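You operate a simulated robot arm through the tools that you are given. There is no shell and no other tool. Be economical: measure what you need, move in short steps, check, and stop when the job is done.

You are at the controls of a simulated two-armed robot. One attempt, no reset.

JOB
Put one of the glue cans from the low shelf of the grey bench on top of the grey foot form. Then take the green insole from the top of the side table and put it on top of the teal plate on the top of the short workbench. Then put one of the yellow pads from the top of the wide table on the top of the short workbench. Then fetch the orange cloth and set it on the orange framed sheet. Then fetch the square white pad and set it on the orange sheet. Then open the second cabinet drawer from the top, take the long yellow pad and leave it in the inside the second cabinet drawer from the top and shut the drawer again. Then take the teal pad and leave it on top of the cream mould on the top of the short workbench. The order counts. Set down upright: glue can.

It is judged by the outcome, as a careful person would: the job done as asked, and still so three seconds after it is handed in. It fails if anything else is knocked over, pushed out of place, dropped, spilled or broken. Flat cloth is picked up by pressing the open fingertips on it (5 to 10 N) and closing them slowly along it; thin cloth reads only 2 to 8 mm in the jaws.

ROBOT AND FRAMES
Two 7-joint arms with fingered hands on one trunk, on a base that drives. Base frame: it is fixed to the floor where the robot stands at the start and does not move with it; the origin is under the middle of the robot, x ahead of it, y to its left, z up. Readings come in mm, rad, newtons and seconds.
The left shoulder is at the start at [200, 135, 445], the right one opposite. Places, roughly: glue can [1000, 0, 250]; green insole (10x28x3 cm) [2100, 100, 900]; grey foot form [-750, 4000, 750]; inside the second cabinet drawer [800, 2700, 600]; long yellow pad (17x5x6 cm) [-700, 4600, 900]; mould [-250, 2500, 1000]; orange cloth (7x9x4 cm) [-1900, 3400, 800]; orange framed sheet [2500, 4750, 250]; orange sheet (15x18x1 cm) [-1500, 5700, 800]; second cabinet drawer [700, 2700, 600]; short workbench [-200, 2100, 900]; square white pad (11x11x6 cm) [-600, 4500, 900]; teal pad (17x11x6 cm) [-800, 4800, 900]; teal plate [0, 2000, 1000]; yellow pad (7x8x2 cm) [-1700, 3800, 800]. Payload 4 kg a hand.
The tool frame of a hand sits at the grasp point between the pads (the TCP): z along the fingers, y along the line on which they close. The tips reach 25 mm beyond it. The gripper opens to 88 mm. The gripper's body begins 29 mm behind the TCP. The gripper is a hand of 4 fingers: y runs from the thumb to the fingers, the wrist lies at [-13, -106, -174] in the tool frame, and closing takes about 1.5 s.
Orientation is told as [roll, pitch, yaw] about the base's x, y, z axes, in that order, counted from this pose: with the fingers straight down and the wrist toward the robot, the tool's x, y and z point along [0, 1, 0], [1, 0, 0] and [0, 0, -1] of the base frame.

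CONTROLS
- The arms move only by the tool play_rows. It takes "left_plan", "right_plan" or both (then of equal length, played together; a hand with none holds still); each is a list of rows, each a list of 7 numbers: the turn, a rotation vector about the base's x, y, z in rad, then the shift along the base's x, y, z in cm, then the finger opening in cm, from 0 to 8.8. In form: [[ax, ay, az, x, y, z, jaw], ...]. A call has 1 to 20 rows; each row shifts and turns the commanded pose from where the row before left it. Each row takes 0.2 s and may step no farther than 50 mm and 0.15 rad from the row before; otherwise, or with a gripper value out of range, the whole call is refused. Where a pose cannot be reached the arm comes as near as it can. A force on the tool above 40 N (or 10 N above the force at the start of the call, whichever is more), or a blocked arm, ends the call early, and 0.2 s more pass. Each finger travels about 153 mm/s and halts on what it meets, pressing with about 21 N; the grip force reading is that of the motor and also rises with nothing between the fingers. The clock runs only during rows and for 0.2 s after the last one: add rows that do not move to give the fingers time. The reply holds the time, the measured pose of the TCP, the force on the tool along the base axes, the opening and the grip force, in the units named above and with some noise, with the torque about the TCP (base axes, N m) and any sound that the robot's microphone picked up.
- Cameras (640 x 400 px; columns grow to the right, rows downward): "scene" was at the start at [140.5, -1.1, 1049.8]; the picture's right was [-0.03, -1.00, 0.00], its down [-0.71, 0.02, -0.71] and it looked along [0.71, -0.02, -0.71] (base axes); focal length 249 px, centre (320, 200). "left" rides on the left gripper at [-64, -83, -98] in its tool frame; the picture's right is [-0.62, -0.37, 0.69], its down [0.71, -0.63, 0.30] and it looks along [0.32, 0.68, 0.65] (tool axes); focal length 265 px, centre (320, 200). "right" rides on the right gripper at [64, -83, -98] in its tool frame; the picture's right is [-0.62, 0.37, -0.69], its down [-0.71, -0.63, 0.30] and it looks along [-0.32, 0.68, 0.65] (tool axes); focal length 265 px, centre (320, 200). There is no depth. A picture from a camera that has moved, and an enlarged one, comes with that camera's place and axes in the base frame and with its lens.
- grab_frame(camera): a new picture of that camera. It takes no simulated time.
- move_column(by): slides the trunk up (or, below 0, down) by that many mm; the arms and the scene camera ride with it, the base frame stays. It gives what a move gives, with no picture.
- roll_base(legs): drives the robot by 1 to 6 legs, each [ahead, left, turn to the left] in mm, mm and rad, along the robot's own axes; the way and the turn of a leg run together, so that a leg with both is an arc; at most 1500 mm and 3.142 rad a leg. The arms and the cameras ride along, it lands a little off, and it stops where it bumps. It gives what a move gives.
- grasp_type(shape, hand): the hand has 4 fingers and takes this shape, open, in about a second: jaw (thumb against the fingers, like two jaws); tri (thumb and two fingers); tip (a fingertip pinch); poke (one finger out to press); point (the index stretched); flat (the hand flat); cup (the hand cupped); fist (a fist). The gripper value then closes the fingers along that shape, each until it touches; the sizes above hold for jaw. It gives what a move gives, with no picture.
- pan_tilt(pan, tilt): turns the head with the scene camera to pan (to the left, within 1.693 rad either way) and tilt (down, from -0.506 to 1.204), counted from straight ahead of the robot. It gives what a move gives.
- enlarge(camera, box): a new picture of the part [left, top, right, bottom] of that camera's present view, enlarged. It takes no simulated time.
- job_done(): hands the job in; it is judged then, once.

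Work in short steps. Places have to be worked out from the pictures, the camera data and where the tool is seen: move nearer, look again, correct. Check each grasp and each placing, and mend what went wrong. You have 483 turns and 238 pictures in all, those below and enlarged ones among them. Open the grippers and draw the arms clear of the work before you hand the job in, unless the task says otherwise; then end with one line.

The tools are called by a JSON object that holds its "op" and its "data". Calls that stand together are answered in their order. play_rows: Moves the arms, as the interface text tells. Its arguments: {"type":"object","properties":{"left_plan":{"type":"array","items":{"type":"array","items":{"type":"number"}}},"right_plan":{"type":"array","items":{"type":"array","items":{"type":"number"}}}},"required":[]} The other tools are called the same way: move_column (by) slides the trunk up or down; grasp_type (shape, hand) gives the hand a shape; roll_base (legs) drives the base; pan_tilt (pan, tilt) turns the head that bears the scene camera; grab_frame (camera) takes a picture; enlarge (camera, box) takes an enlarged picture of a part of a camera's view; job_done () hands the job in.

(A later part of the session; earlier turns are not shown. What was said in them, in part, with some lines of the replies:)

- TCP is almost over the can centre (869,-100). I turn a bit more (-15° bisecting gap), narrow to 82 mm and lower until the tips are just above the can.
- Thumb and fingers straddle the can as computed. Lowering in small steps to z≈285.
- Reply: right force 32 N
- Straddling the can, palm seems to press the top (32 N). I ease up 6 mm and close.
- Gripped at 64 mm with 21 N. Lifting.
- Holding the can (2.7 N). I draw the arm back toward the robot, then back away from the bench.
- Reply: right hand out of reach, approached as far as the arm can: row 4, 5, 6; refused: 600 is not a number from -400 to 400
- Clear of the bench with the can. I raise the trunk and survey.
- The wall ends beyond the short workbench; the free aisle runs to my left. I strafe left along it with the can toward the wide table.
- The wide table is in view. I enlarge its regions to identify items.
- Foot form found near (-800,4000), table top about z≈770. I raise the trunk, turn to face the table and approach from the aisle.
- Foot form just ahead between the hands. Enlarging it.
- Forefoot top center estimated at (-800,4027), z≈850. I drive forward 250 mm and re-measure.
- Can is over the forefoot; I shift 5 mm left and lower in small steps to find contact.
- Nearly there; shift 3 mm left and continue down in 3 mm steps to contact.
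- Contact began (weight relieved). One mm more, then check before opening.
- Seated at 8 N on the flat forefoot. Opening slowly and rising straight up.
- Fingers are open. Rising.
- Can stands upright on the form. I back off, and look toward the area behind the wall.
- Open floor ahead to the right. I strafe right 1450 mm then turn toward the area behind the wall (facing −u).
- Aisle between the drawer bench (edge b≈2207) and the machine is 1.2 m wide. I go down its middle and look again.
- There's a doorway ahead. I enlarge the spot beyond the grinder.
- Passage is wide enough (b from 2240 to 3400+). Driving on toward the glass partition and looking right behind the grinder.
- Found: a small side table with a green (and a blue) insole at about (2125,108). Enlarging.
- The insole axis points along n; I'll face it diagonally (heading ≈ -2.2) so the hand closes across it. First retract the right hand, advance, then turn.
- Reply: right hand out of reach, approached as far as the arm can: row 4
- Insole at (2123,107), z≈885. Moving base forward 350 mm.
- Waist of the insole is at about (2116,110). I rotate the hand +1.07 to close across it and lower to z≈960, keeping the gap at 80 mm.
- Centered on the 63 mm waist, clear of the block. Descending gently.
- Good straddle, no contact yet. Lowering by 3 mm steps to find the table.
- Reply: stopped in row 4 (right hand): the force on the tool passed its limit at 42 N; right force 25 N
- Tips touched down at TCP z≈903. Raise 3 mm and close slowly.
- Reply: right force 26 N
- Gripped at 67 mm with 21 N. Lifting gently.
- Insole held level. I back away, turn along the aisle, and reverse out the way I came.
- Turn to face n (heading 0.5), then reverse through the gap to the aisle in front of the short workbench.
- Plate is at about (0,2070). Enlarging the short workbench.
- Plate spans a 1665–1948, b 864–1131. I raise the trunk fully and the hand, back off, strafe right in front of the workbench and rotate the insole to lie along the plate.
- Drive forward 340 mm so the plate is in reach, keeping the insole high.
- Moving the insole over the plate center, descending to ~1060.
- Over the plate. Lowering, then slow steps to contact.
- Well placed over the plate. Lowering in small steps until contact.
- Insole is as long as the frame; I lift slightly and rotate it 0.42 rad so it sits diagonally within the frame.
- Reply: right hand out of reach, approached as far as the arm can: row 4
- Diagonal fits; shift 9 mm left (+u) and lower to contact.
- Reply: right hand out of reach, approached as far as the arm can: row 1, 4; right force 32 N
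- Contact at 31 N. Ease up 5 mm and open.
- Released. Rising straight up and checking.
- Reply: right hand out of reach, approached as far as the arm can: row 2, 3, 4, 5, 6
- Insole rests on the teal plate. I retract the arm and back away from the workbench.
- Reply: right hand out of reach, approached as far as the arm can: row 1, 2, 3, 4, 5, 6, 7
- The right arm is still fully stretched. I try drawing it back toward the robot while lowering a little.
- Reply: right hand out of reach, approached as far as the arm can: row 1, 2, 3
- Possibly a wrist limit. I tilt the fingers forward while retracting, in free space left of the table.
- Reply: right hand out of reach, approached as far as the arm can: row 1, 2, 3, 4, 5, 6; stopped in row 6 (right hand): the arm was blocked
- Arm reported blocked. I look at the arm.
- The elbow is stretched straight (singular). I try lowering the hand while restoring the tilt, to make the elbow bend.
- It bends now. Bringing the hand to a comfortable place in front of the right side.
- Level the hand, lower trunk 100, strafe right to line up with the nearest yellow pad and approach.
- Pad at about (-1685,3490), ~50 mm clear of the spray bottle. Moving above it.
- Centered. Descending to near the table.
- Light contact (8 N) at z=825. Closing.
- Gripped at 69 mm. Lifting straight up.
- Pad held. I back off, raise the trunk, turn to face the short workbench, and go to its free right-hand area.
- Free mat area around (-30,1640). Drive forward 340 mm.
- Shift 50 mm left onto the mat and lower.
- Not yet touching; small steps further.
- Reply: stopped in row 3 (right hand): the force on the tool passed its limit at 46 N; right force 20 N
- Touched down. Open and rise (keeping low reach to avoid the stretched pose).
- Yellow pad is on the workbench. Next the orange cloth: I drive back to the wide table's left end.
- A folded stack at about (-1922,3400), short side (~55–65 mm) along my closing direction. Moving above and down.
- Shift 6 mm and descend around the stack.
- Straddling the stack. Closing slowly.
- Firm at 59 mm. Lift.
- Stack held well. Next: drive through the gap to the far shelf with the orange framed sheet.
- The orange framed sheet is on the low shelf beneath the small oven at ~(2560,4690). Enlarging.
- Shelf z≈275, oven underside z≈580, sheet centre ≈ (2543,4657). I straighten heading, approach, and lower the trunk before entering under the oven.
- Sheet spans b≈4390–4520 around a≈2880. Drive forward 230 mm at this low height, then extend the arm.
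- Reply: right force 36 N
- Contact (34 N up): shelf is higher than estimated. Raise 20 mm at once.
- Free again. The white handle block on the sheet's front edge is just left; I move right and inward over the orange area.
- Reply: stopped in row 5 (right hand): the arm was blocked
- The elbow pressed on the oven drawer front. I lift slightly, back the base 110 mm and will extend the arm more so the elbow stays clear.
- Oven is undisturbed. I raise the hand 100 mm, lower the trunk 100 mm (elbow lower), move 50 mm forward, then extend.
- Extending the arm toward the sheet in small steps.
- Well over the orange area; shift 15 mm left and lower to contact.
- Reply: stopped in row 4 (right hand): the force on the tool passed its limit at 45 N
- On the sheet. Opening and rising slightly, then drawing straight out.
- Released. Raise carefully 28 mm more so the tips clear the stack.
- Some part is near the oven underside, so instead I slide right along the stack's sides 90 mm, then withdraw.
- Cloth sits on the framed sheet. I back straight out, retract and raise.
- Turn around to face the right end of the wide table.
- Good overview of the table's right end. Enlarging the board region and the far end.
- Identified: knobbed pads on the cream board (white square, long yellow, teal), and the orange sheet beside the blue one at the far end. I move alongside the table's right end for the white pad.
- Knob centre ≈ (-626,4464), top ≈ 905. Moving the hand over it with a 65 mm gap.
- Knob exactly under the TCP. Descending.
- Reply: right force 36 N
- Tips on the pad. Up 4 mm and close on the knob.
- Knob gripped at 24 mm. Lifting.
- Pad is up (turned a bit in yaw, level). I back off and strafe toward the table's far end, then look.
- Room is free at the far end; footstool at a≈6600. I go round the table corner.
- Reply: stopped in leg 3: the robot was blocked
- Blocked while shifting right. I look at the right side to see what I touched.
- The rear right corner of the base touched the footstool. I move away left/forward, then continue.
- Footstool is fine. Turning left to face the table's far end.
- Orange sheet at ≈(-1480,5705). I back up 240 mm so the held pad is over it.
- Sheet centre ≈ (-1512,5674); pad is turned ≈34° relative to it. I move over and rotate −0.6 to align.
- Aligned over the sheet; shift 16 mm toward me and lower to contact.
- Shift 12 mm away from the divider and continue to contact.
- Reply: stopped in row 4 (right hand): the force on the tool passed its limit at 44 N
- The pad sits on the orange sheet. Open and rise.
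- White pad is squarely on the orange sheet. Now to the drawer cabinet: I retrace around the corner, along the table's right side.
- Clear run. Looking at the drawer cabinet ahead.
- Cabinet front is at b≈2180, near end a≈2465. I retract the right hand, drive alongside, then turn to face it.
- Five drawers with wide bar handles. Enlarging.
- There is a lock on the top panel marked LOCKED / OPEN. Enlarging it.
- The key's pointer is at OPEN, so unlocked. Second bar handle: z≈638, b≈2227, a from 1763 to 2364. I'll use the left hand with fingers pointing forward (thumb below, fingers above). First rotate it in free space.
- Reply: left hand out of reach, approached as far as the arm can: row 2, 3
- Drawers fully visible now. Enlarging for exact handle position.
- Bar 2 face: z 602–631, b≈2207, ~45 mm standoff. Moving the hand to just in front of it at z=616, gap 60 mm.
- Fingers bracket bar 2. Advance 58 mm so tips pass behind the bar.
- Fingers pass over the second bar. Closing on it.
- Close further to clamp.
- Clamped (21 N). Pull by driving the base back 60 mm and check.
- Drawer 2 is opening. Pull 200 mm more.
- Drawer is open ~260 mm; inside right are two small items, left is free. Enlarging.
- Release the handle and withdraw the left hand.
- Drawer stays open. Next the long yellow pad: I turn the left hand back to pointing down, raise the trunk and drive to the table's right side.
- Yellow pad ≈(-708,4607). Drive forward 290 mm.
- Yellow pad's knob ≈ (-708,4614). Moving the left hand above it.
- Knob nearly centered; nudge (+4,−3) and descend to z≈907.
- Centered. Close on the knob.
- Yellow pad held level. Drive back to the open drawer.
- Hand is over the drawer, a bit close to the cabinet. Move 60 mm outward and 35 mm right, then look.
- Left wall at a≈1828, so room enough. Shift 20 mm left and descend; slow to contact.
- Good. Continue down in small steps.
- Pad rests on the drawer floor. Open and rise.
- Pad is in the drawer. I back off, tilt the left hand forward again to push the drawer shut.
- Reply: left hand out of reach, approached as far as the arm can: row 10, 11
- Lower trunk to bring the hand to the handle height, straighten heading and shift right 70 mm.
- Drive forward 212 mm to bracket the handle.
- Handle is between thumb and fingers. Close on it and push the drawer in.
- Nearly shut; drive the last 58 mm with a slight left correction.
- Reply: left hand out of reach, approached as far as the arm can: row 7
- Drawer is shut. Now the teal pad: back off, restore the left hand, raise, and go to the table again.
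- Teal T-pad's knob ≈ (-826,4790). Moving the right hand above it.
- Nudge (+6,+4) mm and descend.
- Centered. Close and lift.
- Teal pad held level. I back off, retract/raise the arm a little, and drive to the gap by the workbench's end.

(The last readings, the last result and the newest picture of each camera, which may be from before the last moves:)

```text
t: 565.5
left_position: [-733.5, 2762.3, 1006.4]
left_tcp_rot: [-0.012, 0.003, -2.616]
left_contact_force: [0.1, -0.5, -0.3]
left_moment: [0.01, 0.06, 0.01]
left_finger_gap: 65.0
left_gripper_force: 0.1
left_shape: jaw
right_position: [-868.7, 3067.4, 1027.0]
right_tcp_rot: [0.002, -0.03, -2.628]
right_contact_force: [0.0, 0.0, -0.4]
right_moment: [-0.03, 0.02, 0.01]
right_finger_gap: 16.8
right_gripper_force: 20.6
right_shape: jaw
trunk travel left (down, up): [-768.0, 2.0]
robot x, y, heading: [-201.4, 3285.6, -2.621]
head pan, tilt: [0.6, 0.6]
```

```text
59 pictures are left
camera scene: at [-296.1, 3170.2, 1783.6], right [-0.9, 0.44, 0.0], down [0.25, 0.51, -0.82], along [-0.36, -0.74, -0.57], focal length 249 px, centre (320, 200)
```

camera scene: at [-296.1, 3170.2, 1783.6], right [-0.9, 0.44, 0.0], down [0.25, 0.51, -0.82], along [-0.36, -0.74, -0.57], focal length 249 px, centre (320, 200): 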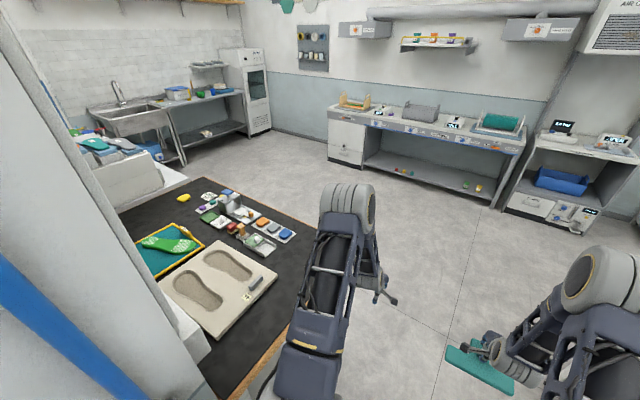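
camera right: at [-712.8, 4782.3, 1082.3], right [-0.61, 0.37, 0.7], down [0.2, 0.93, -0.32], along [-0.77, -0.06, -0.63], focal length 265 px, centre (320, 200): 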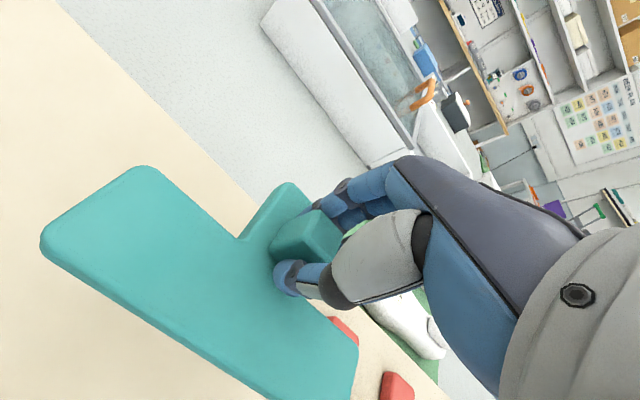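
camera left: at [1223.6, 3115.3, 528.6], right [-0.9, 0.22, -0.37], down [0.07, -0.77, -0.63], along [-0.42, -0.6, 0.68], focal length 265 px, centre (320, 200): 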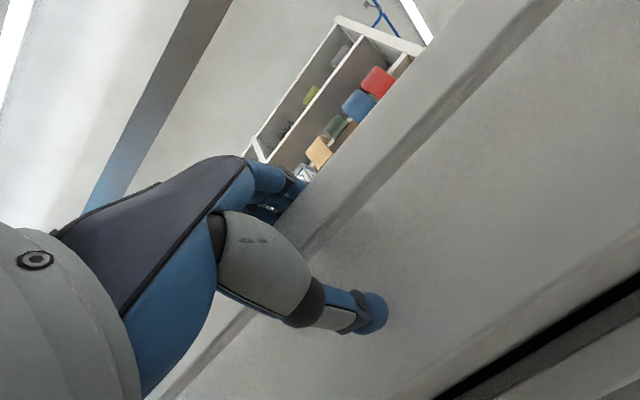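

Mould spans a 2045–2390, b 800–1125. To keep the left hand off the wall I shift away and fold the left hand to the side first.

{"op": "roll_base", "data": {"legs": [[0, -170, 0]]}}

{"op": "play_rows", "data": {"left_plan": [[0, 0, 0.08, 4.3, 0.3, 0, 6.5], [0, 0, 0.08, 4.3, 0.3, 0, 6.5], [0, 0, 0.08, 4.3, 0.3, 0, 6.5], [0, 0, 0.08, 4.3, 0.3, 0, 6.5], [0, 0, 0.08, 4.3, 0.3, 0, 6.5], [0, 0, 0.08, 4.3, 0.3, 0, 6.5], [0, 0, 0.08, 4.3, 0.3, 0, 6.5], [0, 0, 0.08, 4.3, 0.3, 0, 6.5], [0, 0, 0.08, 4.3, 0.3, 0, 6.5], [0, 0, 0.08, 4.3, 0.3, 0, 6.5]]}}

```text
t: 567.0
left_position: [-817.9, 2912.5, 1005.7]
left_tcp_rot: [-0.012, 0.002, -2.618]
left_contact_force: [-0.8, -0.6, -0.4]
left_moment: [-0.02, 0.01, 0.01]
left_finger_gap: 64.9
left_gripper_force: 0.1
left_shape: jaw
right_position: [-955.1, 3214.8, 1026.2]
right_tcp_rot: [0.002, -0.029, -2.631]
right_contact_force: [-0.8, 0.6, 0.3]
right_moment: [-0.03, 0.05, 0.01]
right_finger_gap: 16.8
right_gripper_force: 21.3
right_shape: jaw
trunk travel left (down, up): [-768.0, 2.0]
robot x, y, heading: [-291.9, 3427.4, -2.624]
head pan, tilt: [0.6, 0.6]
```

```text
t: 569.2
left_position: [-397.7, 2900.9, 978.2]
left_tcp_rot: [-0.013, 0.002, -1.818]
left_contact_force: [0.6, -0.3, 0.1]
left_moment: [0.01, -0.03, -0.01]
left_finger_gap: 64.7
left_gripper_force: 0.1
left_shape: jaw
left hand out of reach, approached as far as the arm can: row 6, 7, 8, 9, 10
right_position: [-955.3, 3215.1, 1025.7]
right_tcp_rot: [0.004, -0.028, -2.63]
right_contact_force: [0.0, -0.9, -0.1]
right_moment: [-0.01, 0.01, 0.0]
right_finger_gap: 16.6
right_gripper_force: 21.0
right_shape: jaw
trunk travel left (down, up): [-768.0, 2.0]
robot x, y, heading: [-290.1, 3425.5, -2.625]
head pan, tilt: [0.6, 0.6]
```

Left hand is folded aside. Advance, turn left to face the workbench end.

{"op": "roll_base", "data": {"legs": [[230, -30, 0], [0, 0, 1.555]]}}

{"op": "pan_tilt", "data": {"pan": -0.1, "tilt": 0.75}}

{"op": "grab_frame", "data": {"camera": "scene"}}

```text
t: 573.4
left_position: [-203.9, 2817.0, 977.8]
left_tcp_rot: [-0.019, 0.004, -1.001]
left_contact_force: [-0.3, 0.1, 0.5]
left_moment: [0.0, -0.01, 0.0]
left_finger_gap: 64.7
left_gripper_force: 0.1
left_shape: jaw
right_position: [-789.8, 2607.0, 1024.5]
right_tcp_rot: [0.006, -0.026, -1.753]
right_contact_force: [0.5, 0.3, -1.9]
right_moment: [-0.01, 0.02, -0.01]
right_finger_gap: 16.4
right_gripper_force: 20.9
right_shape: jaw
trunk travel left (down, up): [-768.0, 2.0]
robot x, y, heading: [-525.9, 3257.5, -1.748]
head pan, tilt: [0.6, 0.6]
stopped in leg 2: the robot was blocked; the commanded pose is now the measured one
```

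```text
t: 574.5
left_position: [-204.3, 2818.8, 977.6]
left_tcp_rot: [-0.018, 0.005, -0.999]
left_contact_force: [0.8, -0.4, -0.5]
left_moment: [-0.01, -0.01, -0.02]
left_finger_gap: 64.8
left_gripper_force: 0.1
left_shape: jaw
right_position: [-789.5, 2606.0, 1023.6]
right_tcp_rot: [0.006, -0.027, -1.754]
right_contact_force: [0.5, 0.8, -0.3]
right_moment: [-0.01, 0.02, 0.01]
right_finger_gap: 16.7
right_gripper_force: 21.2
right_shape: jaw
trunk travel left (down, up): [-768.0, 2.0]
robot x, y, heading: [-524.1, 3252.2, -1.758]
head pan, tilt: [-0.099, 0.75]
```

```text
58 pictures are left
camera scene: at [-560.2, 3114.0, 1770.5], right [-0.96, 0.28, 0.0], down [0.19, 0.66, -0.73], along [-0.2, -0.7, -0.68], focal length 249 px, centre (320, 200)
```

scene: 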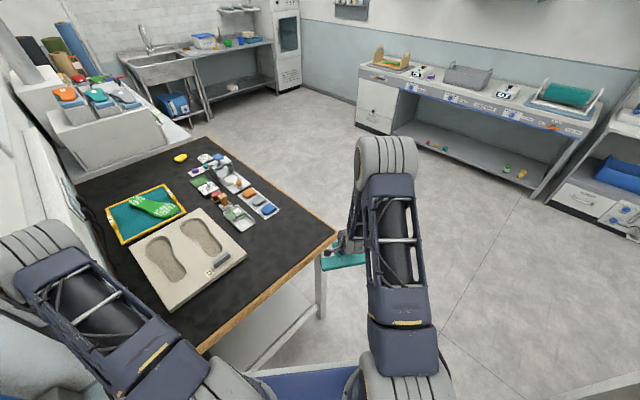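

Blocked mid-turn. I look left to see whether the left arm touches the wall.

{"op": "pan_tilt", "data": {"pan": 0.9, "tilt": 0.7}}

{"op": "grab_frame", "data": {"camera": "scene"}}

{"op": "pan_tilt", "data": {"pan": -1.69, "tilt": 1.1}}

{"op": "grab_frame", "data": {"camera": "scene"}}

```text
t: 575.7
left_position: [-204.5, 2818.2, 977.3]
left_tcp_rot: [-0.018, 0.004, -0.998]
left_contact_force: [-0.3, 0.2, 0.8]
left_moment: [0.0, 0.0, -0.02]
left_finger_gap: 64.7
left_gripper_force: 0.1
left_shape: jaw
right_position: [-789.5, 2608.0, 1023.9]
right_tcp_rot: [0.006, -0.025, -1.753]
right_contact_force: [-0.2, -0.3, -1.1]
right_moment: [-0.04, -0.02, -0.01]
right_finger_gap: 16.5
right_gripper_force: 21.3
right_shape: jaw
trunk travel left (down, up): [-768.0, 2.0]
robot x, y, heading: [-519.9, 3253.0, -1.749]
head pan, tilt: [0.901, 0.7]
```

```text
57 pictures are left
camera scene: at [-481.5, 3129.9, 1774.8], right [-0.75, -0.66, 0.0], down [-0.42, 0.49, -0.76], along [0.5, -0.57, -0.64], focal length 249 px, centre (320, 200)
```

scene: 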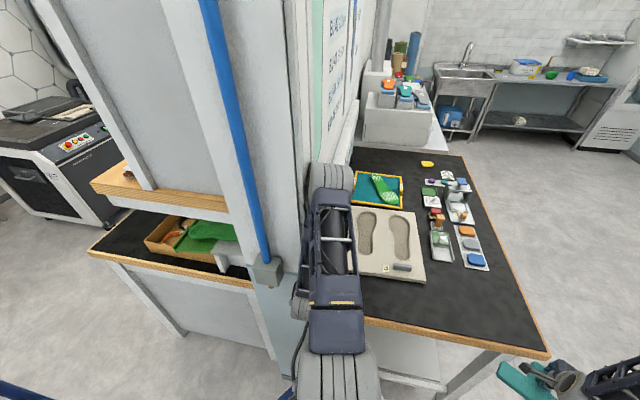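

```text
t: 578.1
left_position: [-204.2, 2819.1, 975.9]
left_tcp_rot: [-0.017, 0.003, -0.997]
left_contact_force: [-0.9, 0.0, -0.3]
left_moment: [-0.01, 0.02, -0.04]
left_finger_gap: 64.9
left_gripper_force: 0.0
left_shape: jaw
right_position: [-790.0, 2608.0, 1023.4]
right_tcp_rot: [0.007, -0.025, -1.753]
right_contact_force: [-0.6, -0.6, -0.5]
right_moment: [0.01, -0.02, 0.0]
right_finger_gap: 16.4
right_gripper_force: 21.4
right_shape: jaw
trunk travel left (down, up): [-768.0, 2.0]
robot x, y, heading: [-524.4, 3253.9, -1.751]
head pan, tilt: [-1.689, 1.1]
```

```text
56 pictures are left
camera scene: at [-597.9, 3212.7, 1744.8], right [0.29, 0.96, 0.0], down [0.85, -0.26, -0.45], along [-0.43, 0.14, -0.89], focal length 249 px, centre (320, 200)
```

scene: 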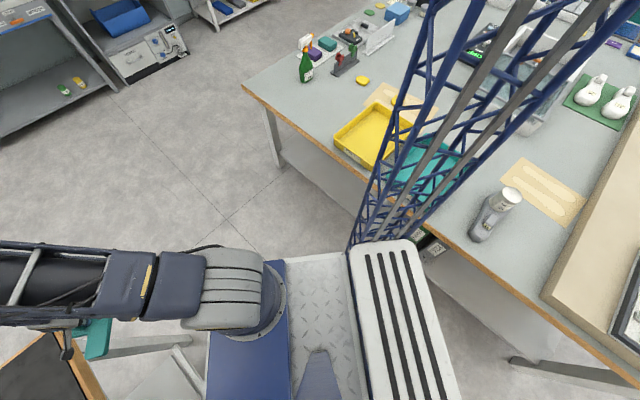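

The base's long rear touched the wide table's edge while turning (nothing shifted there; can still upright). I undo the turn and will approach the workbench from its front instead.

{"op": "roll_base", "data": {"legs": [[0, 0, -0.885]]}}

{"op": "roll_base", "data": {"legs": [[1400, 0, 0], [450, 300, 0], [0, 400, 0]]}}

```text
t: 578.7
left_position: [-205.5, 2817.8, 976.5]
left_tcp_rot: [-0.02, 0.004, -1.003]
left_contact_force: [0.4, -0.2, -0.1]
left_moment: [-0.01, 0.03, -0.03]
left_finger_gap: 64.9
left_gripper_force: 0.1
left_shape: jaw
right_position: [-790.1, 2609.6, 1024.7]
right_tcp_rot: [0.004, -0.027, -1.757]
right_contact_force: [0.3, -0.3, -0.2]
right_moment: [0.01, -0.04, 0.03]
right_finger_gap: 16.3
right_gripper_force: 21.0
right_shape: jaw
trunk travel left (down, up): [-768.0, 2.0]
robot x, y, heading: [-523.3, 3253.8, -1.754]
head pan, tilt: [-1.689, 1.1]
stopped in leg 1: the robot was blocked; the commanded pose is now the measured one
```

```text
t: 582.2
left_position: [-305.8, 2298.0, 977.2]
left_tcp_rot: [-0.021, 0.003, -1.042]
left_contact_force: [0.4, 0.8, -0.4]
left_moment: [-0.02, 0.04, 0.01]
left_finger_gap: 64.8
left_gripper_force: 0.1
left_shape: jaw
right_position: [-900.4, 2114.6, 1026.1]
right_tcp_rot: [0.002, -0.027, -1.798]
right_contact_force: [0.1, -0.5, -0.8]
right_moment: [0.0, 0.01, 0.02]
right_finger_gap: 16.6
right_gripper_force: 21.1
right_shape: jaw
trunk travel left (down, up): [-768.0, 2.0]
robot x, y, heading: [-606.8, 2746.7, -1.789]
head pan, tilt: [-1.689, 1.1]
stopped in leg 1: the robot was blocked; the commanded pose is now the measured one
```

The turn was blocked immediately and the drive ran on; it stopped against the workbench end. I look at the scene before moving.

{"op": "pan_tilt", "data": {"pan": 0.3, "tilt": 0.9}}

{"op": "grab_frame", "data": {"camera": "scene"}}

{"op": "grab_frame", "data": {"camera": "left"}}

```text
t: 584.2
left_position: [-305.3, 2298.1, 976.5]
left_tcp_rot: [-0.02, 0.003, -1.04]
left_contact_force: [0.5, 0.7, -0.7]
left_moment: [-0.01, 0.0, 0.02]
left_finger_gap: 64.6
left_gripper_force: 0.1
left_shape: jaw
right_position: [-901.1, 2113.3, 1025.9]
right_tcp_rot: [0.001, -0.027, -1.799]
right_contact_force: [-0.3, -0.3, -0.9]
right_moment: [-0.03, 0.0, -0.02]
right_finger_gap: 16.7
right_gripper_force: 21.2
right_shape: jaw
trunk travel left (down, up): [-768.0, 2.0]
robot x, y, heading: [-608.3, 2749.1, -1.791]
head pan, tilt: [0.3, 0.901]
```

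```text
55 pictures are left
camera scene: at [-616.0, 2614.2, 1758.8], right [-1.0, -0.08, 0.0], down [-0.06, 0.78, -0.62], along [0.05, -0.62, -0.78], focal length 249 px, centre (320, 200)
```

scene: 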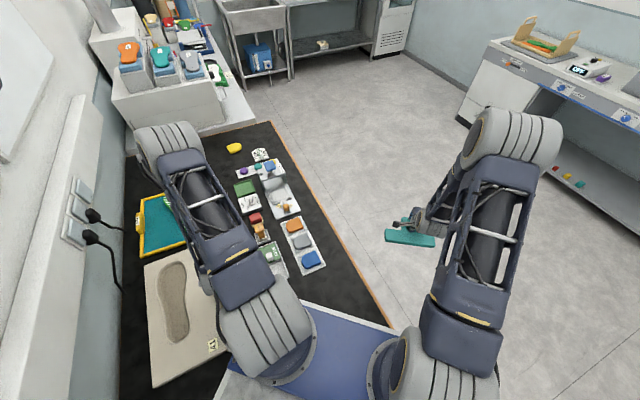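

```text
54 pictures are left
camera left: at [-402.0, 2339.1, 1078.0], right [-0.73, 0.0, -0.68], down [0.29, 0.9, -0.32], along [0.61, -0.43, -0.66], focal length 265 px, centre (320, 200)
```

left: 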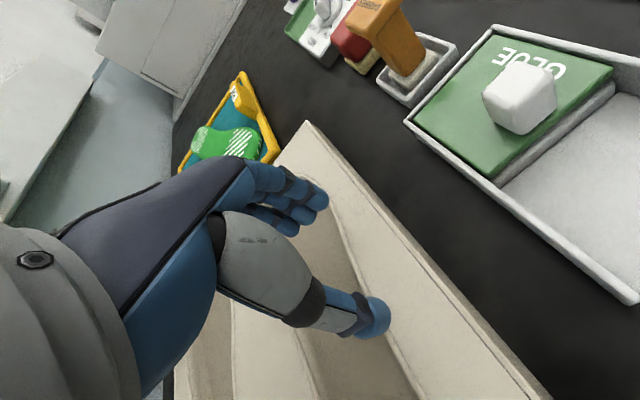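

Bench items look undisturbed. I reverse along the same line 300 mm.

{"op": "roll_base", "data": {"legs": [[-300, 0, 0]]}}

{"op": "pan_tilt", "data": {"pan": 0.2, "tilt": 1.1}}

{"op": "grab_frame", "data": {"camera": "scene"}}

```text
t: 586.2
left_position: [-239.2, 2594.8, 977.5]
left_tcp_rot: [-0.019, 0.004, -1.042]
left_contact_force: [-0.4, 0.7, 0.5]
left_moment: [-0.01, -0.01, -0.02]
left_finger_gap: 64.9
left_gripper_force: 0.1
left_shape: jaw
right_position: [-835.1, 2411.4, 1025.6]
right_tcp_rot: [0.002, -0.027, -1.801]
right_contact_force: [0.9, 0.1, -0.7]
right_moment: [-0.01, 0.01, 0.04]
right_finger_gap: 16.4
right_gripper_force: 20.0
right_shape: jaw
trunk travel left (down, up): [-768.0, 2.0]
robot x, y, heading: [-544.0, 3044.2, -1.791]
head pan, tilt: [0.3, 0.901]
```

```text
t: 587.0
left_position: [-238.7, 2595.1, 977.7]
left_tcp_rot: [-0.019, 0.004, -1.043]
left_contact_force: [-0.3, 1.3, -1.4]
left_moment: [0.02, 0.02, -0.02]
left_finger_gap: 64.8
left_gripper_force: 0.1
left_shape: jaw
right_position: [-834.5, 2410.1, 1026.2]
right_tcp_rot: [0.002, -0.028, -1.801]
right_contact_force: [0.0, 0.0, -0.5]
right_moment: [-0.02, 0.0, 0.0]
right_finger_gap: 16.5
right_gripper_force: 21.1
right_shape: jaw
trunk travel left (down, up): [-768.0, 2.0]
robot x, y, heading: [-540.4, 3044.1, -1.798]
head pan, tilt: [0.201, 1.1]
```

```text
53 pictures are left
camera scene: at [-555.6, 2922.3, 1745.0], right [-1.0, 0.02, 0.0], down [0.02, 0.89, -0.45], along [-0.01, -0.45, -0.89], focal length 249 px, centre (320, 200)
```

scene: 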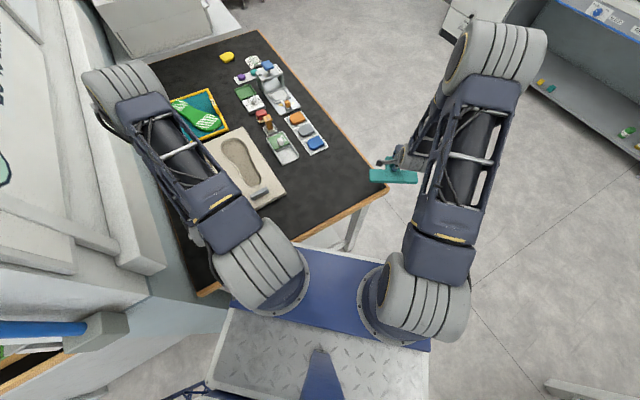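

I turn right here (rear is now clear of the table) to face −n, then drive out through the gap.

{"op": "roll_base", "data": {"legs": [[0, 0, -0.84]]}}

```text
t: 589.5
left_position: [-671.2, 2519.7, 977.2]
left_tcp_rot: [-0.02, 0.003, -1.88]
left_contact_force: [0.1, 0.2, 0.0]
left_moment: [-0.02, 0.01, 0.0]
left_finger_gap: 64.6
left_gripper_force: 0.1
left_shape: jaw
right_position: [-1206.2, 2838.6, 1026.6]
right_tcp_rot: [0.002, -0.027, -2.639]
right_contact_force: [-0.3, 0.1, -1.8]
right_moment: [0.0, -0.02, 0.01]
right_finger_gap: 16.6
right_gripper_force: 20.9
right_shape: jaw
trunk travel left (down, up): [-768.0, 2.0]
robot x, y, heading: [-538.3, 3043.1, -2.632]
head pan, tilt: [0.201, 1.1]
```

Now straight forward into the aisle.

{"op": "roll_base", "data": {"legs": [[1000, -40, 0], [750, 0, 0]]}}

```text
t: 598.4
left_position: [-2228.8, 1719.2, 977.7]
left_tcp_rot: [-0.019, 0.003, -1.898]
left_contact_force: [-0.2, -0.2, -0.1]
left_moment: [0.01, 0.0, 0.0]
left_finger_gap: 64.8
left_gripper_force: 0.1
left_shape: jaw
right_position: [-2759.5, 2046.5, 1026.7]
right_tcp_rot: [0.001, -0.027, -2.655]
right_contact_force: [-0.3, -0.6, 0.3]
right_moment: [-0.02, 0.05, -0.03]
right_finger_gap: 16.4
right_gripper_force: 20.9
right_shape: jaw
trunk travel left (down, up): [-768.0, 2.0]
robot x, y, heading: [-2088.0, 2240.0, -2.648]
head pan, tilt: [0.201, 1.1]
```

In the open aisle. Turn around to face the workbench front and line up with the mould.

{"op": "roll_base", "data": {"legs": [[0, 0, 3.141]]}}

{"op": "roll_base", "data": {"legs": [[300, -555, 0]]}}

{"op": "pan_tilt", "data": {"pan": -0.1, "tilt": 0.65}}

{"op": "grab_frame", "data": {"camera": "scene"}}

```text
t: 606.2
left_position: [-1966.2, 2766.0, 978.2]
left_tcp_rot: [-0.02, 0.004, 1.279]
left_contact_force: [-0.8, 0.3, 1.2]
left_moment: [0.0, 0.02, 0.01]
left_finger_gap: 64.9
left_gripper_force: 0.1
left_shape: jaw
right_position: [-1425.8, 2456.4, 1025.5]
right_tcp_rot: [0.004, -0.027, 0.521]
right_contact_force: [-0.5, -0.2, -1.0]
right_moment: [0.01, 0.0, 0.03]
right_finger_gap: 16.0
right_gripper_force: 20.5
right_shape: jaw
trunk travel left (down, up): [-768.0, 2.0]
robot x, y, heading: [-2089.1, 2240.3, 0.526]
head pan, tilt: [0.201, 1.1]
```

```text
t: 609.7
left_position: [-1421.5, 2433.4, 977.8]
left_tcp_rot: [-0.019, 0.002, 1.281]
left_contact_force: [0.2, 0.8, -0.3]
left_moment: [0.0, -0.01, -0.01]
left_finger_gap: 64.8
left_gripper_force: 0.0
left_shape: jaw
right_position: [-882.1, 2123.2, 1027.1]
right_tcp_rot: [0.003, -0.027, 0.521]
right_contact_force: [0.4, -0.1, -0.2]
right_moment: [0.0, 0.02, -0.01]
right_finger_gap: 15.7
right_gripper_force: 21.0
right_shape: jaw
trunk travel left (down, up): [-768.0, 2.0]
robot x, y, heading: [-1543.4, 1908.4, 0.518]
head pan, tilt: [0.201, 1.1]
```

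```text
t: 610.6
left_position: [-1421.5, 2432.4, 977.2]
left_tcp_rot: [-0.018, 0.003, 1.278]
left_contact_force: [0.3, 0.5, -0.7]
left_moment: [-0.01, 0.06, -0.03]
left_finger_gap: 65.0
left_gripper_force: 0.1
left_shape: jaw
right_position: [-880.8, 2123.5, 1025.9]
right_tcp_rot: [0.001, -0.027, 0.522]
right_contact_force: [0.4, -0.3, -1.2]
right_moment: [0.04, 0.0, 0.02]
right_finger_gap: 16.0
right_gripper_force: 21.0
right_shape: jaw
trunk travel left (down, up): [-768.0, 2.0]
robot x, y, heading: [-1545.6, 1905.2, 0.528]
head pan, tilt: [-0.099, 0.649]
```

```text
52 pictures are left
camera scene: at [-1413.8, 1974.9, 1779.2], right [0.41, -0.91, 0.0], down [-0.55, -0.25, -0.8], along [0.72, 0.33, -0.61], focal length 249 px, centre (320, 200)
```

scene: 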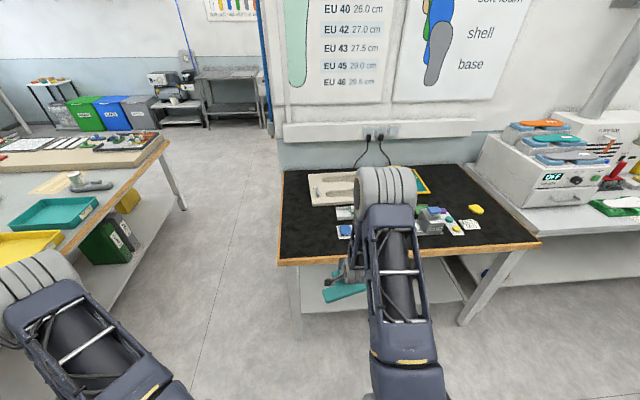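

Can is still upright across the room. I fix heading, raise the pad 25 mm and drive up to the workbench (stopping ~300 mm from its edge).

{"op": "play_rows", "data": {"right_plan": [[0, 0, 0, 0, 0, 1.0, 1.0], [0, 0, 0, 0, 0, 1.5, 1.0], [0, 0, 0, 0, 0, 0, 1.0]]}}

{"op": "roll_base", "data": {"legs": [[0, 25, -0.025], [420, 0, 0]]}}

{"op": "pan_tilt", "data": {"pan": -0.1, "tilt": 0.8}}

{"op": "grab_frame", "data": {"camera": "scene"}}

{"op": "grab_frame", "data": {"camera": "right"}}

```text
t: 611.4
left_position: [-1422.0, 2432.8, 977.7]
left_tcp_rot: [-0.02, 0.003, 1.278]
left_contact_force: [0.5, -0.3, -1.1]
left_moment: [-0.03, 0.02, 0.03]
left_finger_gap: 64.8
left_gripper_force: 0.0
left_shape: jaw
right_position: [-882.0, 2123.4, 1050.8]
right_tcp_rot: [0.002, -0.028, 0.521]
right_contact_force: [0.4, -0.8, -1.4]
right_moment: [0.02, -0.02, 0.0]
right_finger_gap: 16.1
right_gripper_force: 21.1
right_shape: jaw
trunk travel left (down, up): [-768.0, 2.0]
robot x, y, heading: [-1544.5, 1911.9, 0.526]
head pan, tilt: [-0.099, 0.649]
```

```text
t: 614.4
left_position: [-1055.4, 2654.1, 978.2]
left_tcp_rot: [-0.02, 0.004, 1.256]
left_contact_force: [0.1, 0.5, 0.1]
left_moment: [0.02, -0.04, -0.05]
left_finger_gap: 64.6
left_gripper_force: 0.1
left_shape: jaw
right_position: [-521.2, 2332.3, 1051.5]
right_tcp_rot: [0.002, -0.028, 0.497]
right_contact_force: [0.3, 0.9, -0.8]
right_moment: [0.01, 0.02, -0.02]
right_finger_gap: 15.8
right_gripper_force: 20.7
right_shape: jaw
trunk travel left (down, up): [-768.0, 2.0]
robot x, y, heading: [-1190.5, 2129.6, 0.502]
head pan, tilt: [-0.099, 0.649]
```

```text
t: 615.1
left_position: [-1053.0, 2653.1, 977.3]
left_tcp_rot: [-0.019, 0.001, 1.256]
left_contact_force: [0.3, 0.4, 0.1]
left_moment: [0.01, 0.02, -0.04]
left_finger_gap: 64.7
left_gripper_force: 0.1
left_shape: jaw
right_position: [-523.0, 2332.6, 1049.9]
right_tcp_rot: [0.0, -0.029, 0.497]
right_contact_force: [0.3, 0.0, -0.3]
right_moment: [0.01, -0.01, 0.01]
right_finger_gap: 15.9
right_gripper_force: 20.9
right_shape: jaw
trunk travel left (down, up): [-768.0, 2.0]
robot x, y, heading: [-1190.2, 2132.9, 0.502]
head pan, tilt: [-0.099, 0.799]
```

```text
51 pictures are left
camera scene: at [-1062.7, 2192.6, 1766.8], right [0.39, -0.92, 0.0], down [-0.66, -0.28, -0.7], along [0.64, 0.27, -0.72], focal length 249 px, centre (320, 200)
```

scene: 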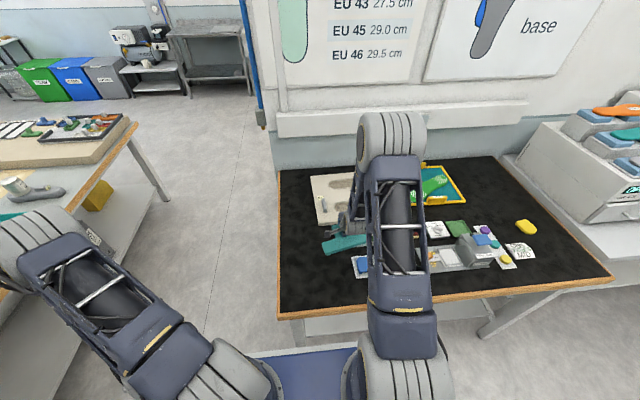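

```text
50 pictures are left
camera right: at [-626.9, 2347.6, 1147.0], right [0.6, -0.38, 0.7], down [-0.2, -0.92, -0.32], along [0.77, 0.05, -0.64], focal length 265 px, centre (320, 200)
```

right: 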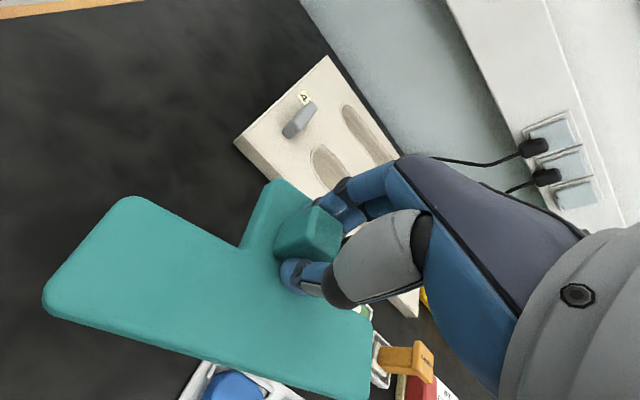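

The pad turned ~13° in the grip but is level. Ridge between the cavities is at b≈928; a grey block sits at the mould's left end. I go forward 110 mm and extend to the mould centre.

{"op": "roll_base", "data": {"legs": [[110, 0, 0]]}}

{"op": "play_rows", "data": {"right_plan": [[0, 0, 0, 3.4, 0.45, -0.2, 1.0], [0, 0, 0, 3.4, 0.45, -0.2, 1.0], [0, 0, 0, 3.4, 0.45, -0.3, 1.0], [0, 0, 0, 3.4, 0.45, -0.3, 1.0], [0, 0, 0, 3.4, 0.45, -0.5, 1.0], [0, 0, 0, 3.4, 0.35, -0.5, 1.0], [0, 0, 0, 0, 0, 0, 1.0]]}}

{"op": "grab_frame", "data": {"camera": "right"}}

{"op": "enlarge", "data": {"camera": "scene", "box": [270, 140, 450, 270]}}

```text
t: 616.3
left_position: [-956.8, 2705.8, 977.9]
left_tcp_rot: [-0.019, 0.004, 1.255]
left_contact_force: [0.4, 0.4, 1.1]
left_moment: [0.01, -0.05, -0.02]
left_finger_gap: 64.7
left_gripper_force: 0.1
left_shape: jaw
right_position: [-424.6, 2383.1, 1051.4]
right_tcp_rot: [0.001, -0.029, 0.496]
right_contact_force: [0.0, 0.1, -0.6]
right_moment: [-0.01, -0.04, -0.02]
right_finger_gap: 16.2
right_gripper_force: 21.1
right_shape: jaw
trunk travel left (down, up): [-768.0, 2.0]
robot x, y, heading: [-1091.6, 2185.6, 0.503]
head pan, tilt: [-0.099, 0.799]
```

```text
t: 617.9
left_position: [-957.4, 2706.8, 977.7]
left_tcp_rot: [-0.02, 0.002, 1.257]
left_contact_force: [0.2, 0.0, -0.3]
left_moment: [0.02, -0.04, 0.01]
left_finger_gap: 64.9
left_gripper_force: 0.0
left_shape: jaw
right_position: [-220.0, 2410.1, 1030.9]
right_tcp_rot: [0.001, -0.027, 0.496]
right_contact_force: [0.9, -0.3, -1.9]
right_moment: [-0.01, -0.02, 0.0]
right_finger_gap: 15.9
right_gripper_force: 21.3
right_shape: jaw
trunk travel left (down, up): [-768.0, 2.0]
robot x, y, heading: [-1094.2, 2183.3, 0.503]
head pan, tilt: [-0.099, 0.799]
```

```text
49 pictures are left
camera right: at [-326.1, 2426.7, 1127.6], right [0.6, -0.38, 0.7], down [-0.21, -0.92, -0.32], along [0.77, 0.05, -0.64], focal length 265 px, centre (320, 200)
```

right: 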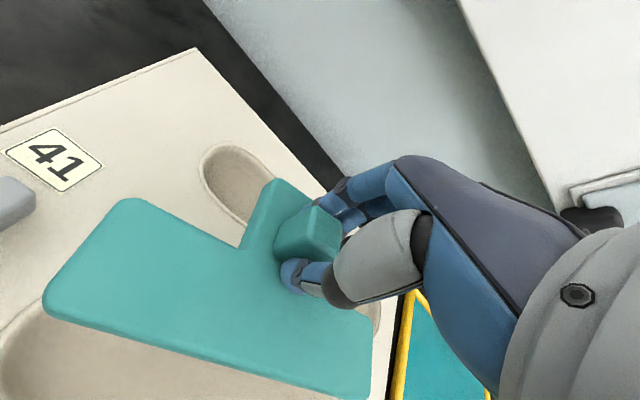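

```text
3.08 times, centred on (360, 205) of scene
camera zoom: at [-966.2, 2245.3, 1766.7], right [0.39, -0.92, 0.0], down [-0.66, -0.28, -0.7], along [0.64, 0.27, -0.72], focal length 766 px, centre (197, 185)
```

zoom: 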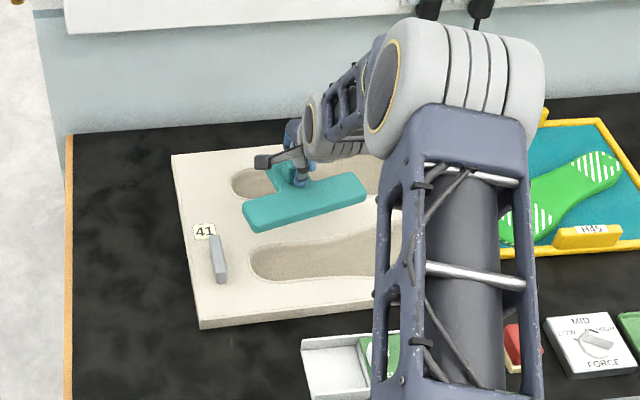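

Bar will land on the ridge between the two cavities. Lowering slowly to contact.

{"op": "play_rows", "data": {"right_plan": [[0, 0, 0, 0, 0, -1.0, 1.0], [0, 0, 0, 0, 0, -0.7, 1.0], [0, 0, 0, 0, 0, -0.5, 1.0], [0, 0, 0, 0, 0, -0.4, 1.0], [0, 0, 0, 0, 0, -0.4, 1.0], [0, 0, 0, 0, 0, -0.4, 1.0], [0, 0, 0, 0, 0, -0.4, 1.0]]}}

{"op": "enlarge", "data": {"camera": "scene", "box": [270, 140, 450, 270]}}

```text
t: 619.5
left_position: [-957.8, 2705.7, 976.6]
left_tcp_rot: [-0.02, 0.003, 1.255]
left_contact_force: [-0.2, 0.0, 0.6]
left_moment: [-0.03, -0.02, 0.02]
left_finger_gap: 64.7
left_gripper_force: 0.0
left_shape: jaw
right_position: [-220.9, 2410.1, 993.9]
right_tcp_rot: [0.0, -0.03, 0.497]
right_contact_force: [-0.2, -0.7, -0.4]
right_moment: [0.0, -0.04, -0.03]
right_finger_gap: 15.6
right_gripper_force: 21.1
right_shape: jaw
trunk travel left (down, up): [-768.0, 2.0]
robot x, y, heading: [-1094.4, 2181.8, 0.5]
head pan, tilt: [-0.099, 0.799]
```

```text
3.08 times, centred on (360, 205) of scene
camera zoom: at [-966.2, 2245.3, 1766.7], right [0.39, -0.92, 0.0], down [-0.66, -0.28, -0.7], along [0.64, 0.27, -0.72], focal length 766 px, centre (197, 185)
```

zoom: 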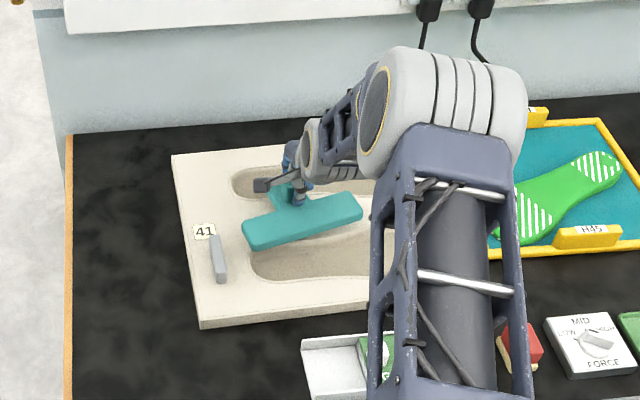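

Shift 8 mm further in and continue down.

{"op": "play_rows", "data": {"right_plan": [[0, 0, 0, 0.7, 0.4, -0.3, 1.0], [0, 0, 0, 0, 0, -0.4, 1.0], [0, 0, 0, 0, 0, -0.4, 1.0], [0, 0, 0, 0, 0, -0.4, 1.0], [0, 0, 0, 0, 0, -0.4, 1.0], [0, 0, 0, 0, 0, 0, 1.0]]}}

{"op": "enlarge", "data": {"camera": "scene", "box": [270, 140, 450, 270]}}

{"op": "grab_frame", "data": {"camera": "right"}}

```text
t: 620.9
left_position: [-958.0, 2706.2, 977.1]
left_tcp_rot: [-0.019, 0.004, 1.253]
left_contact_force: [0.5, -0.1, -0.6]
left_moment: [0.02, 0.02, -0.01]
left_finger_gap: 64.6
left_gripper_force: 0.1
left_shape: jaw
right_position: [-213.8, 2413.0, 974.0]
right_tcp_rot: [0.002, -0.029, 0.496]
right_contact_force: [0.4, 0.2, -0.1]
right_moment: [0.0, 0.03, -0.02]
right_finger_gap: 15.7
right_gripper_force: 21.4
right_shape: jaw
trunk travel left (down, up): [-768.0, 2.0]
robot x, y, heading: [-1093.5, 2182.1, 0.503]
head pan, tilt: [-0.099, 0.799]
```

```text
3.08 times, centred on (360, 205) of scene
camera zoom: at [-966.2, 2245.3, 1766.7], right [0.39, -0.92, 0.0], down [-0.66, -0.28, -0.7], along [0.64, 0.27, -0.72], focal length 766 px, centre (197, 185)
```

zoom: 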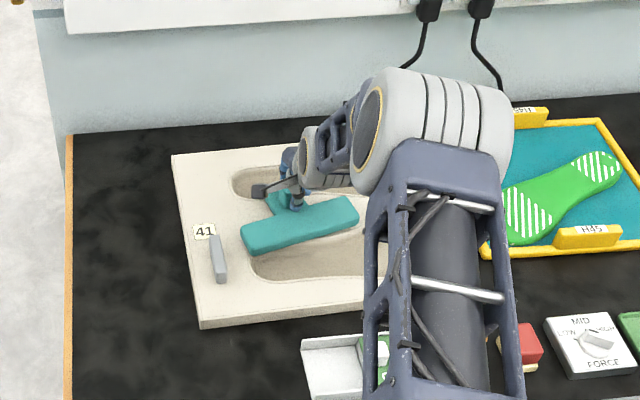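

```text
45 pictures are left
camera right: at [-318.9, 2429.6, 1069.7], right [0.6, -0.38, 0.7], down [-0.21, -0.92, -0.32], along [0.77, 0.05, -0.63], focal length 265 px, centre (320, 200)
```

right: 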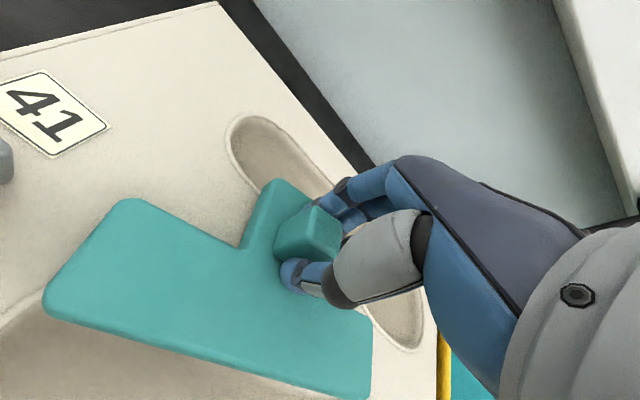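

Shift 8 mm further and continue lowering.

{"op": "play_rows", "data": {"right_plan": [[0, 0, 0, 0.7, 0.4, -0.3, 1.0], [0, 0, 0, 0, 0, -0.4, 1.0], [0, 0, 0, 0, 0, -0.4, 1.0], [0, 0, 0, 0, 0, -0.4, 1.0], [0, 0, 0, 0, 0, -0.4, 1.0], [0, 0, 0, 0, 0, 0, 1.0]]}}

```text
t: 622.0
left_position: [-957.8, 2706.7, 977.8]
left_tcp_rot: [-0.021, 0.002, 1.252]
left_contact_force: [0.1, -0.6, 0.2]
left_moment: [-0.02, 0.0, 0.0]
left_finger_gap: 64.7
left_gripper_force: 0.1
left_shape: jaw
right_position: [-202.3, 2418.7, 965.5]
right_tcp_rot: [0.001, -0.046, 0.494]
right_contact_force: [-0.5, 0.0, 10.9]
right_moment: [0.06, -0.08, 0.02]
right_finger_gap: 17.4
right_gripper_force: 21.2
right_shape: jaw
trunk travel left (down, up): [-768.0, 2.0]
robot x, y, heading: [-1092.6, 2181.3, 0.5]
head pan, tilt: [-0.099, 0.799]
stopped in row 5 (right hand): the force on the tool passed its limit at 45 N (the readings are from after the stop); the commanded pose is now the measured one
```

Contact on the mould. Check, then release.

{"op": "enlarge", "data": {"camera": "scene", "box": [270, 140, 450, 270]}}

{"op": "play_rows", "data": {"right_plan": [[0, 0, 0, 0, 0, 0.1, 2.2], [0, 0, 0, 0, 0, 0, 3.5], [0, 0, 0, 0, 0, 0, 5.0], [0, 0, 0, 0, 0, 0, 5.0], [0, 0, 0, 0, 0, 1, 5.0], [0, 0, 0, 0, 0, 3, 5.0], [0, 0, 0, 0, 0, 3, 5.0]]}}

{"op": "enlarge", "data": {"camera": "scene", "box": [270, 140, 450, 270]}}

{"op": "grab_frame", "data": {"camera": "right"}}

```text
3.08 times, centred on (360, 205) of scene
camera zoom: at [-967.1, 2245.0, 1766.6], right [0.39, -0.92, 0.0], down [-0.66, -0.28, -0.7], along [0.64, 0.27, -0.72], focal length 766 px, centre (197, 185)
```

zoom: 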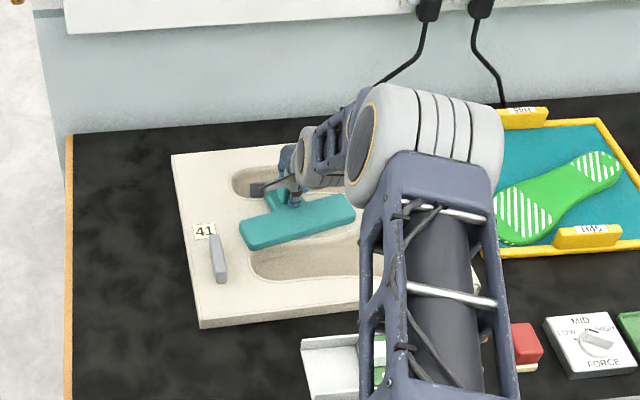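

```text
t: 623.6
left_position: [-957.4, 2706.3, 976.4]
left_tcp_rot: [-0.019, 0.003, 1.255]
left_contact_force: [0.3, 0.6, 0.3]
left_moment: [0.01, -0.01, 0.0]
left_finger_gap: 64.6
left_gripper_force: 0.0
left_shape: jaw
right_position: [-202.8, 2419.4, 1033.3]
right_tcp_rot: [0.002, -0.038, 0.496]
right_contact_force: [-0.2, -0.7, 0.3]
right_moment: [-0.01, -0.02, 0.01]
right_finger_gap: 49.3
right_gripper_force: 0.1
right_shape: jaw
trunk travel left (down, up): [-768.0, 2.0]
robot x, y, heading: [-1095.3, 2185.3, 0.509]
head pan, tilt: [-0.099, 0.799]
```

```text
3.08 times, centred on (360, 205) of scene
camera zoom: at [-966.1, 2245.3, 1766.6], right [0.39, -0.92, 0.0], down [-0.66, -0.28, -0.7], along [0.64, 0.27, -0.72], focal length 766 px, centre (197, 185)
```

zoom: 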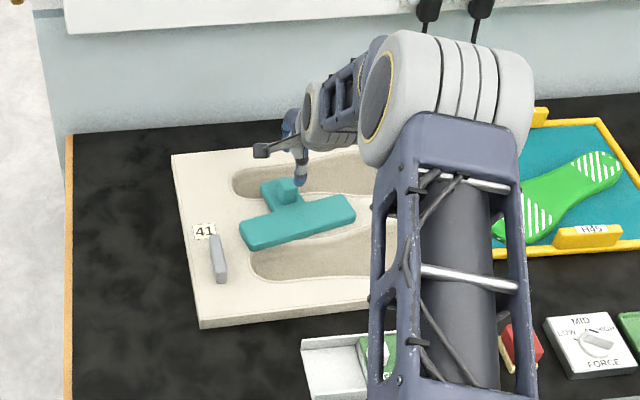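

```text
42 pictures are left
camera right: at [-309.2, 2434.3, 1128.7], right [0.6, -0.38, 0.71], down [-0.2, -0.92, -0.33], along [0.78, 0.05, -0.63], focal length 265 px, centre (320, 200)
```

right: 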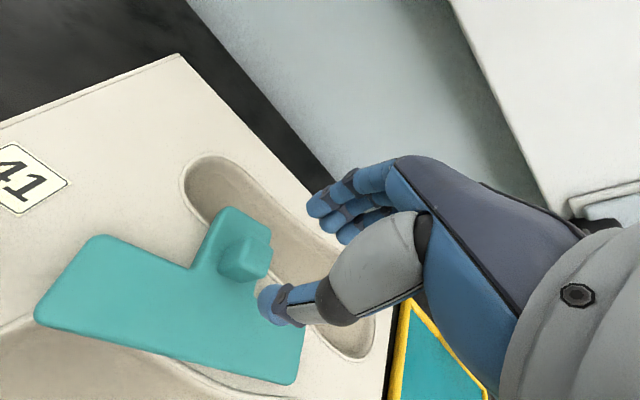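

Teal pad lies flat on the mould. Back straight off and take a final look.

{"op": "roll_base", "data": {"legs": [[-600, 0, 0]]}}

{"op": "play_rows", "data": {"left_plan": [[0, 0, 0, 0, 0, 0, 8.8], [0, 0, 0, 0, 0, 0, 8.8], [0, 0, 0, 0, 0, 0, 8.8]], "right_plan": [[0, 0, 0, -3, -1, 0, 8.8], [0, 0, 0, -3, -1, 0, 8.8], [0, 0, 0, -3, -1, 0, 8.8]]}}

{"op": "pan_tilt", "data": {"pan": -0.3, "tilt": 0.6}}

{"op": "grab_frame", "data": {"camera": "scene"}}

{"op": "pan_tilt", "data": {"pan": 0.9, "tilt": 0.5}}

{"op": "grab_frame", "data": {"camera": "scene"}}

```text
t: 627.0
left_position: [-1481.8, 2420.1, 978.1]
left_tcp_rot: [-0.02, 0.003, 1.257]
left_contact_force: [0.3, -0.9, -0.5]
left_moment: [0.02, 0.01, 0.01]
left_finger_gap: 64.8
left_gripper_force: 0.0
left_shape: jaw
right_position: [-725.6, 2133.6, 1033.7]
right_tcp_rot: [0.002, -0.04, 0.499]
right_contact_force: [-1.0, -0.5, 0.6]
right_moment: [-0.02, 0.01, 0.01]
right_finger_gap: 49.5
right_gripper_force: 0.0
right_shape: jaw
trunk travel left (down, up): [-768.0, 2.0]
robot x, y, heading: [-1615.4, 1897.3, 0.504]
head pan, tilt: [-0.099, 0.799]
```

```text
t: 627.8
left_position: [-1481.5, 2419.2, 977.7]
left_tcp_rot: [-0.019, 0.004, 1.257]
left_contact_force: [0.3, 0.4, -0.2]
left_moment: [0.02, 0.03, 0.0]
left_finger_gap: 88.0
left_gripper_force: 0.1
left_shape: jaw
right_position: [-815.9, 2103.4, 1032.9]
right_tcp_rot: [0.0, -0.041, 0.498]
right_contact_force: [0.3, -1.0, 0.5]
right_moment: [0.03, 0.01, -0.04]
right_finger_gap: 88.0
right_gripper_force: 0.0
right_shape: jaw
trunk travel left (down, up): [-768.0, 2.0]
robot x, y, heading: [-1614.7, 1895.9, 0.501]
head pan, tilt: [-0.099, 0.799]
```

```text
t: 628.5
left_position: [-1482.4, 2419.1, 978.1]
left_tcp_rot: [-0.021, 0.004, 1.258]
left_contact_force: [-0.4, -0.4, 0.0]
left_moment: [-0.05, 0.01, -0.01]
left_finger_gap: 87.8
left_gripper_force: 0.0
left_shape: jaw
right_position: [-815.7, 2104.2, 1034.7]
right_tcp_rot: [0.001, -0.04, 0.497]
right_contact_force: [1.1, 0.4, -0.1]
right_moment: [-0.01, -0.01, 0.02]
right_finger_gap: 87.8
right_gripper_force: 0.1
right_shape: jaw
trunk travel left (down, up): [-768.0, 2.0]
robot x, y, heading: [-1614.5, 1895.0, 0.502]
head pan, tilt: [-0.3, 0.6]
```

```text
41 pictures are left
camera scene: at [-1477.3, 1944.6, 1783.5], right [0.2, -0.98, 0.0], down [-0.55, -0.11, -0.82], along [0.81, 0.17, -0.57], focal length 249 px, centre (320, 200)
```

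scene: 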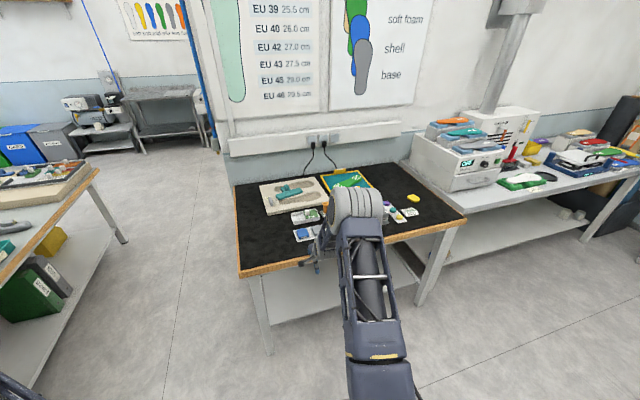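

```text
t: 629.9
left_position: [-1482.0, 2419.4, 976.6]
left_tcp_rot: [-0.02, 0.003, 1.258]
left_contact_force: [-0.4, -0.2, 0.5]
left_moment: [-0.01, 0.0, -0.02]
left_finger_gap: 88.1
left_gripper_force: 0.0
left_shape: jaw
right_position: [-814.6, 2104.4, 1032.8]
right_tcp_rot: [0.002, -0.041, 0.499]
right_contact_force: [0.1, 0.3, -0.1]
right_moment: [0.01, -0.02, -0.02]
right_finger_gap: 87.9
right_gripper_force: 0.0
right_shape: jaw
trunk travel left (down, up): [-768.0, 2.0]
robot x, y, heading: [-1614.8, 1896.9, 0.5]
head pan, tilt: [0.901, 0.499]
```

```text
40 pictures are left
camera scene: at [-1548.6, 2016.4, 1792.7], right [0.99, -0.17, 0.0], down [-0.08, -0.47, -0.88], along [0.15, 0.87, -0.48], focal length 249 px, centre (320, 200)
```

scene: 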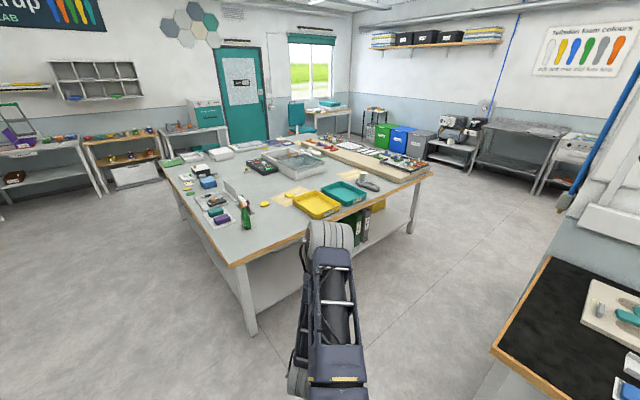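

Everything looks in place; one close check of the can.

{"op": "enlarge", "data": {"camera": "scene", "box": [290, 140, 450, 230]}}

```text
4.00 times, centred on (370, 185) of scene
camera zoom: at [-1548.6, 2016.4, 1792.7], right [0.99, -0.17, 0.0], down [-0.08, -0.47, -0.88], along [0.15, 0.87, -0.48], focal length 996 px, centre (120, 260)
```

zoom: 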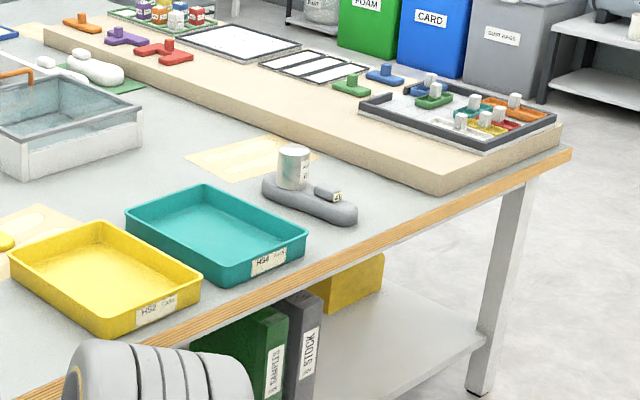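

The can stands upright on the form, all items are placed, grippers are open and clear. Handing in.

{"op": "job_done", "data": {}}

```text
The job is handed in.
```

All seven steps are done in the order asked and the job is handed in. The glue can is upright on the foot form, the drawer is shut and both grippers are open and clear. On the way the base bumped the footstool, the wide table's edge and probably the end of the short workbench, and an elbow pressed on the oven drawer. Nothing looked moved or knocked over in the pictures I took afterwards.
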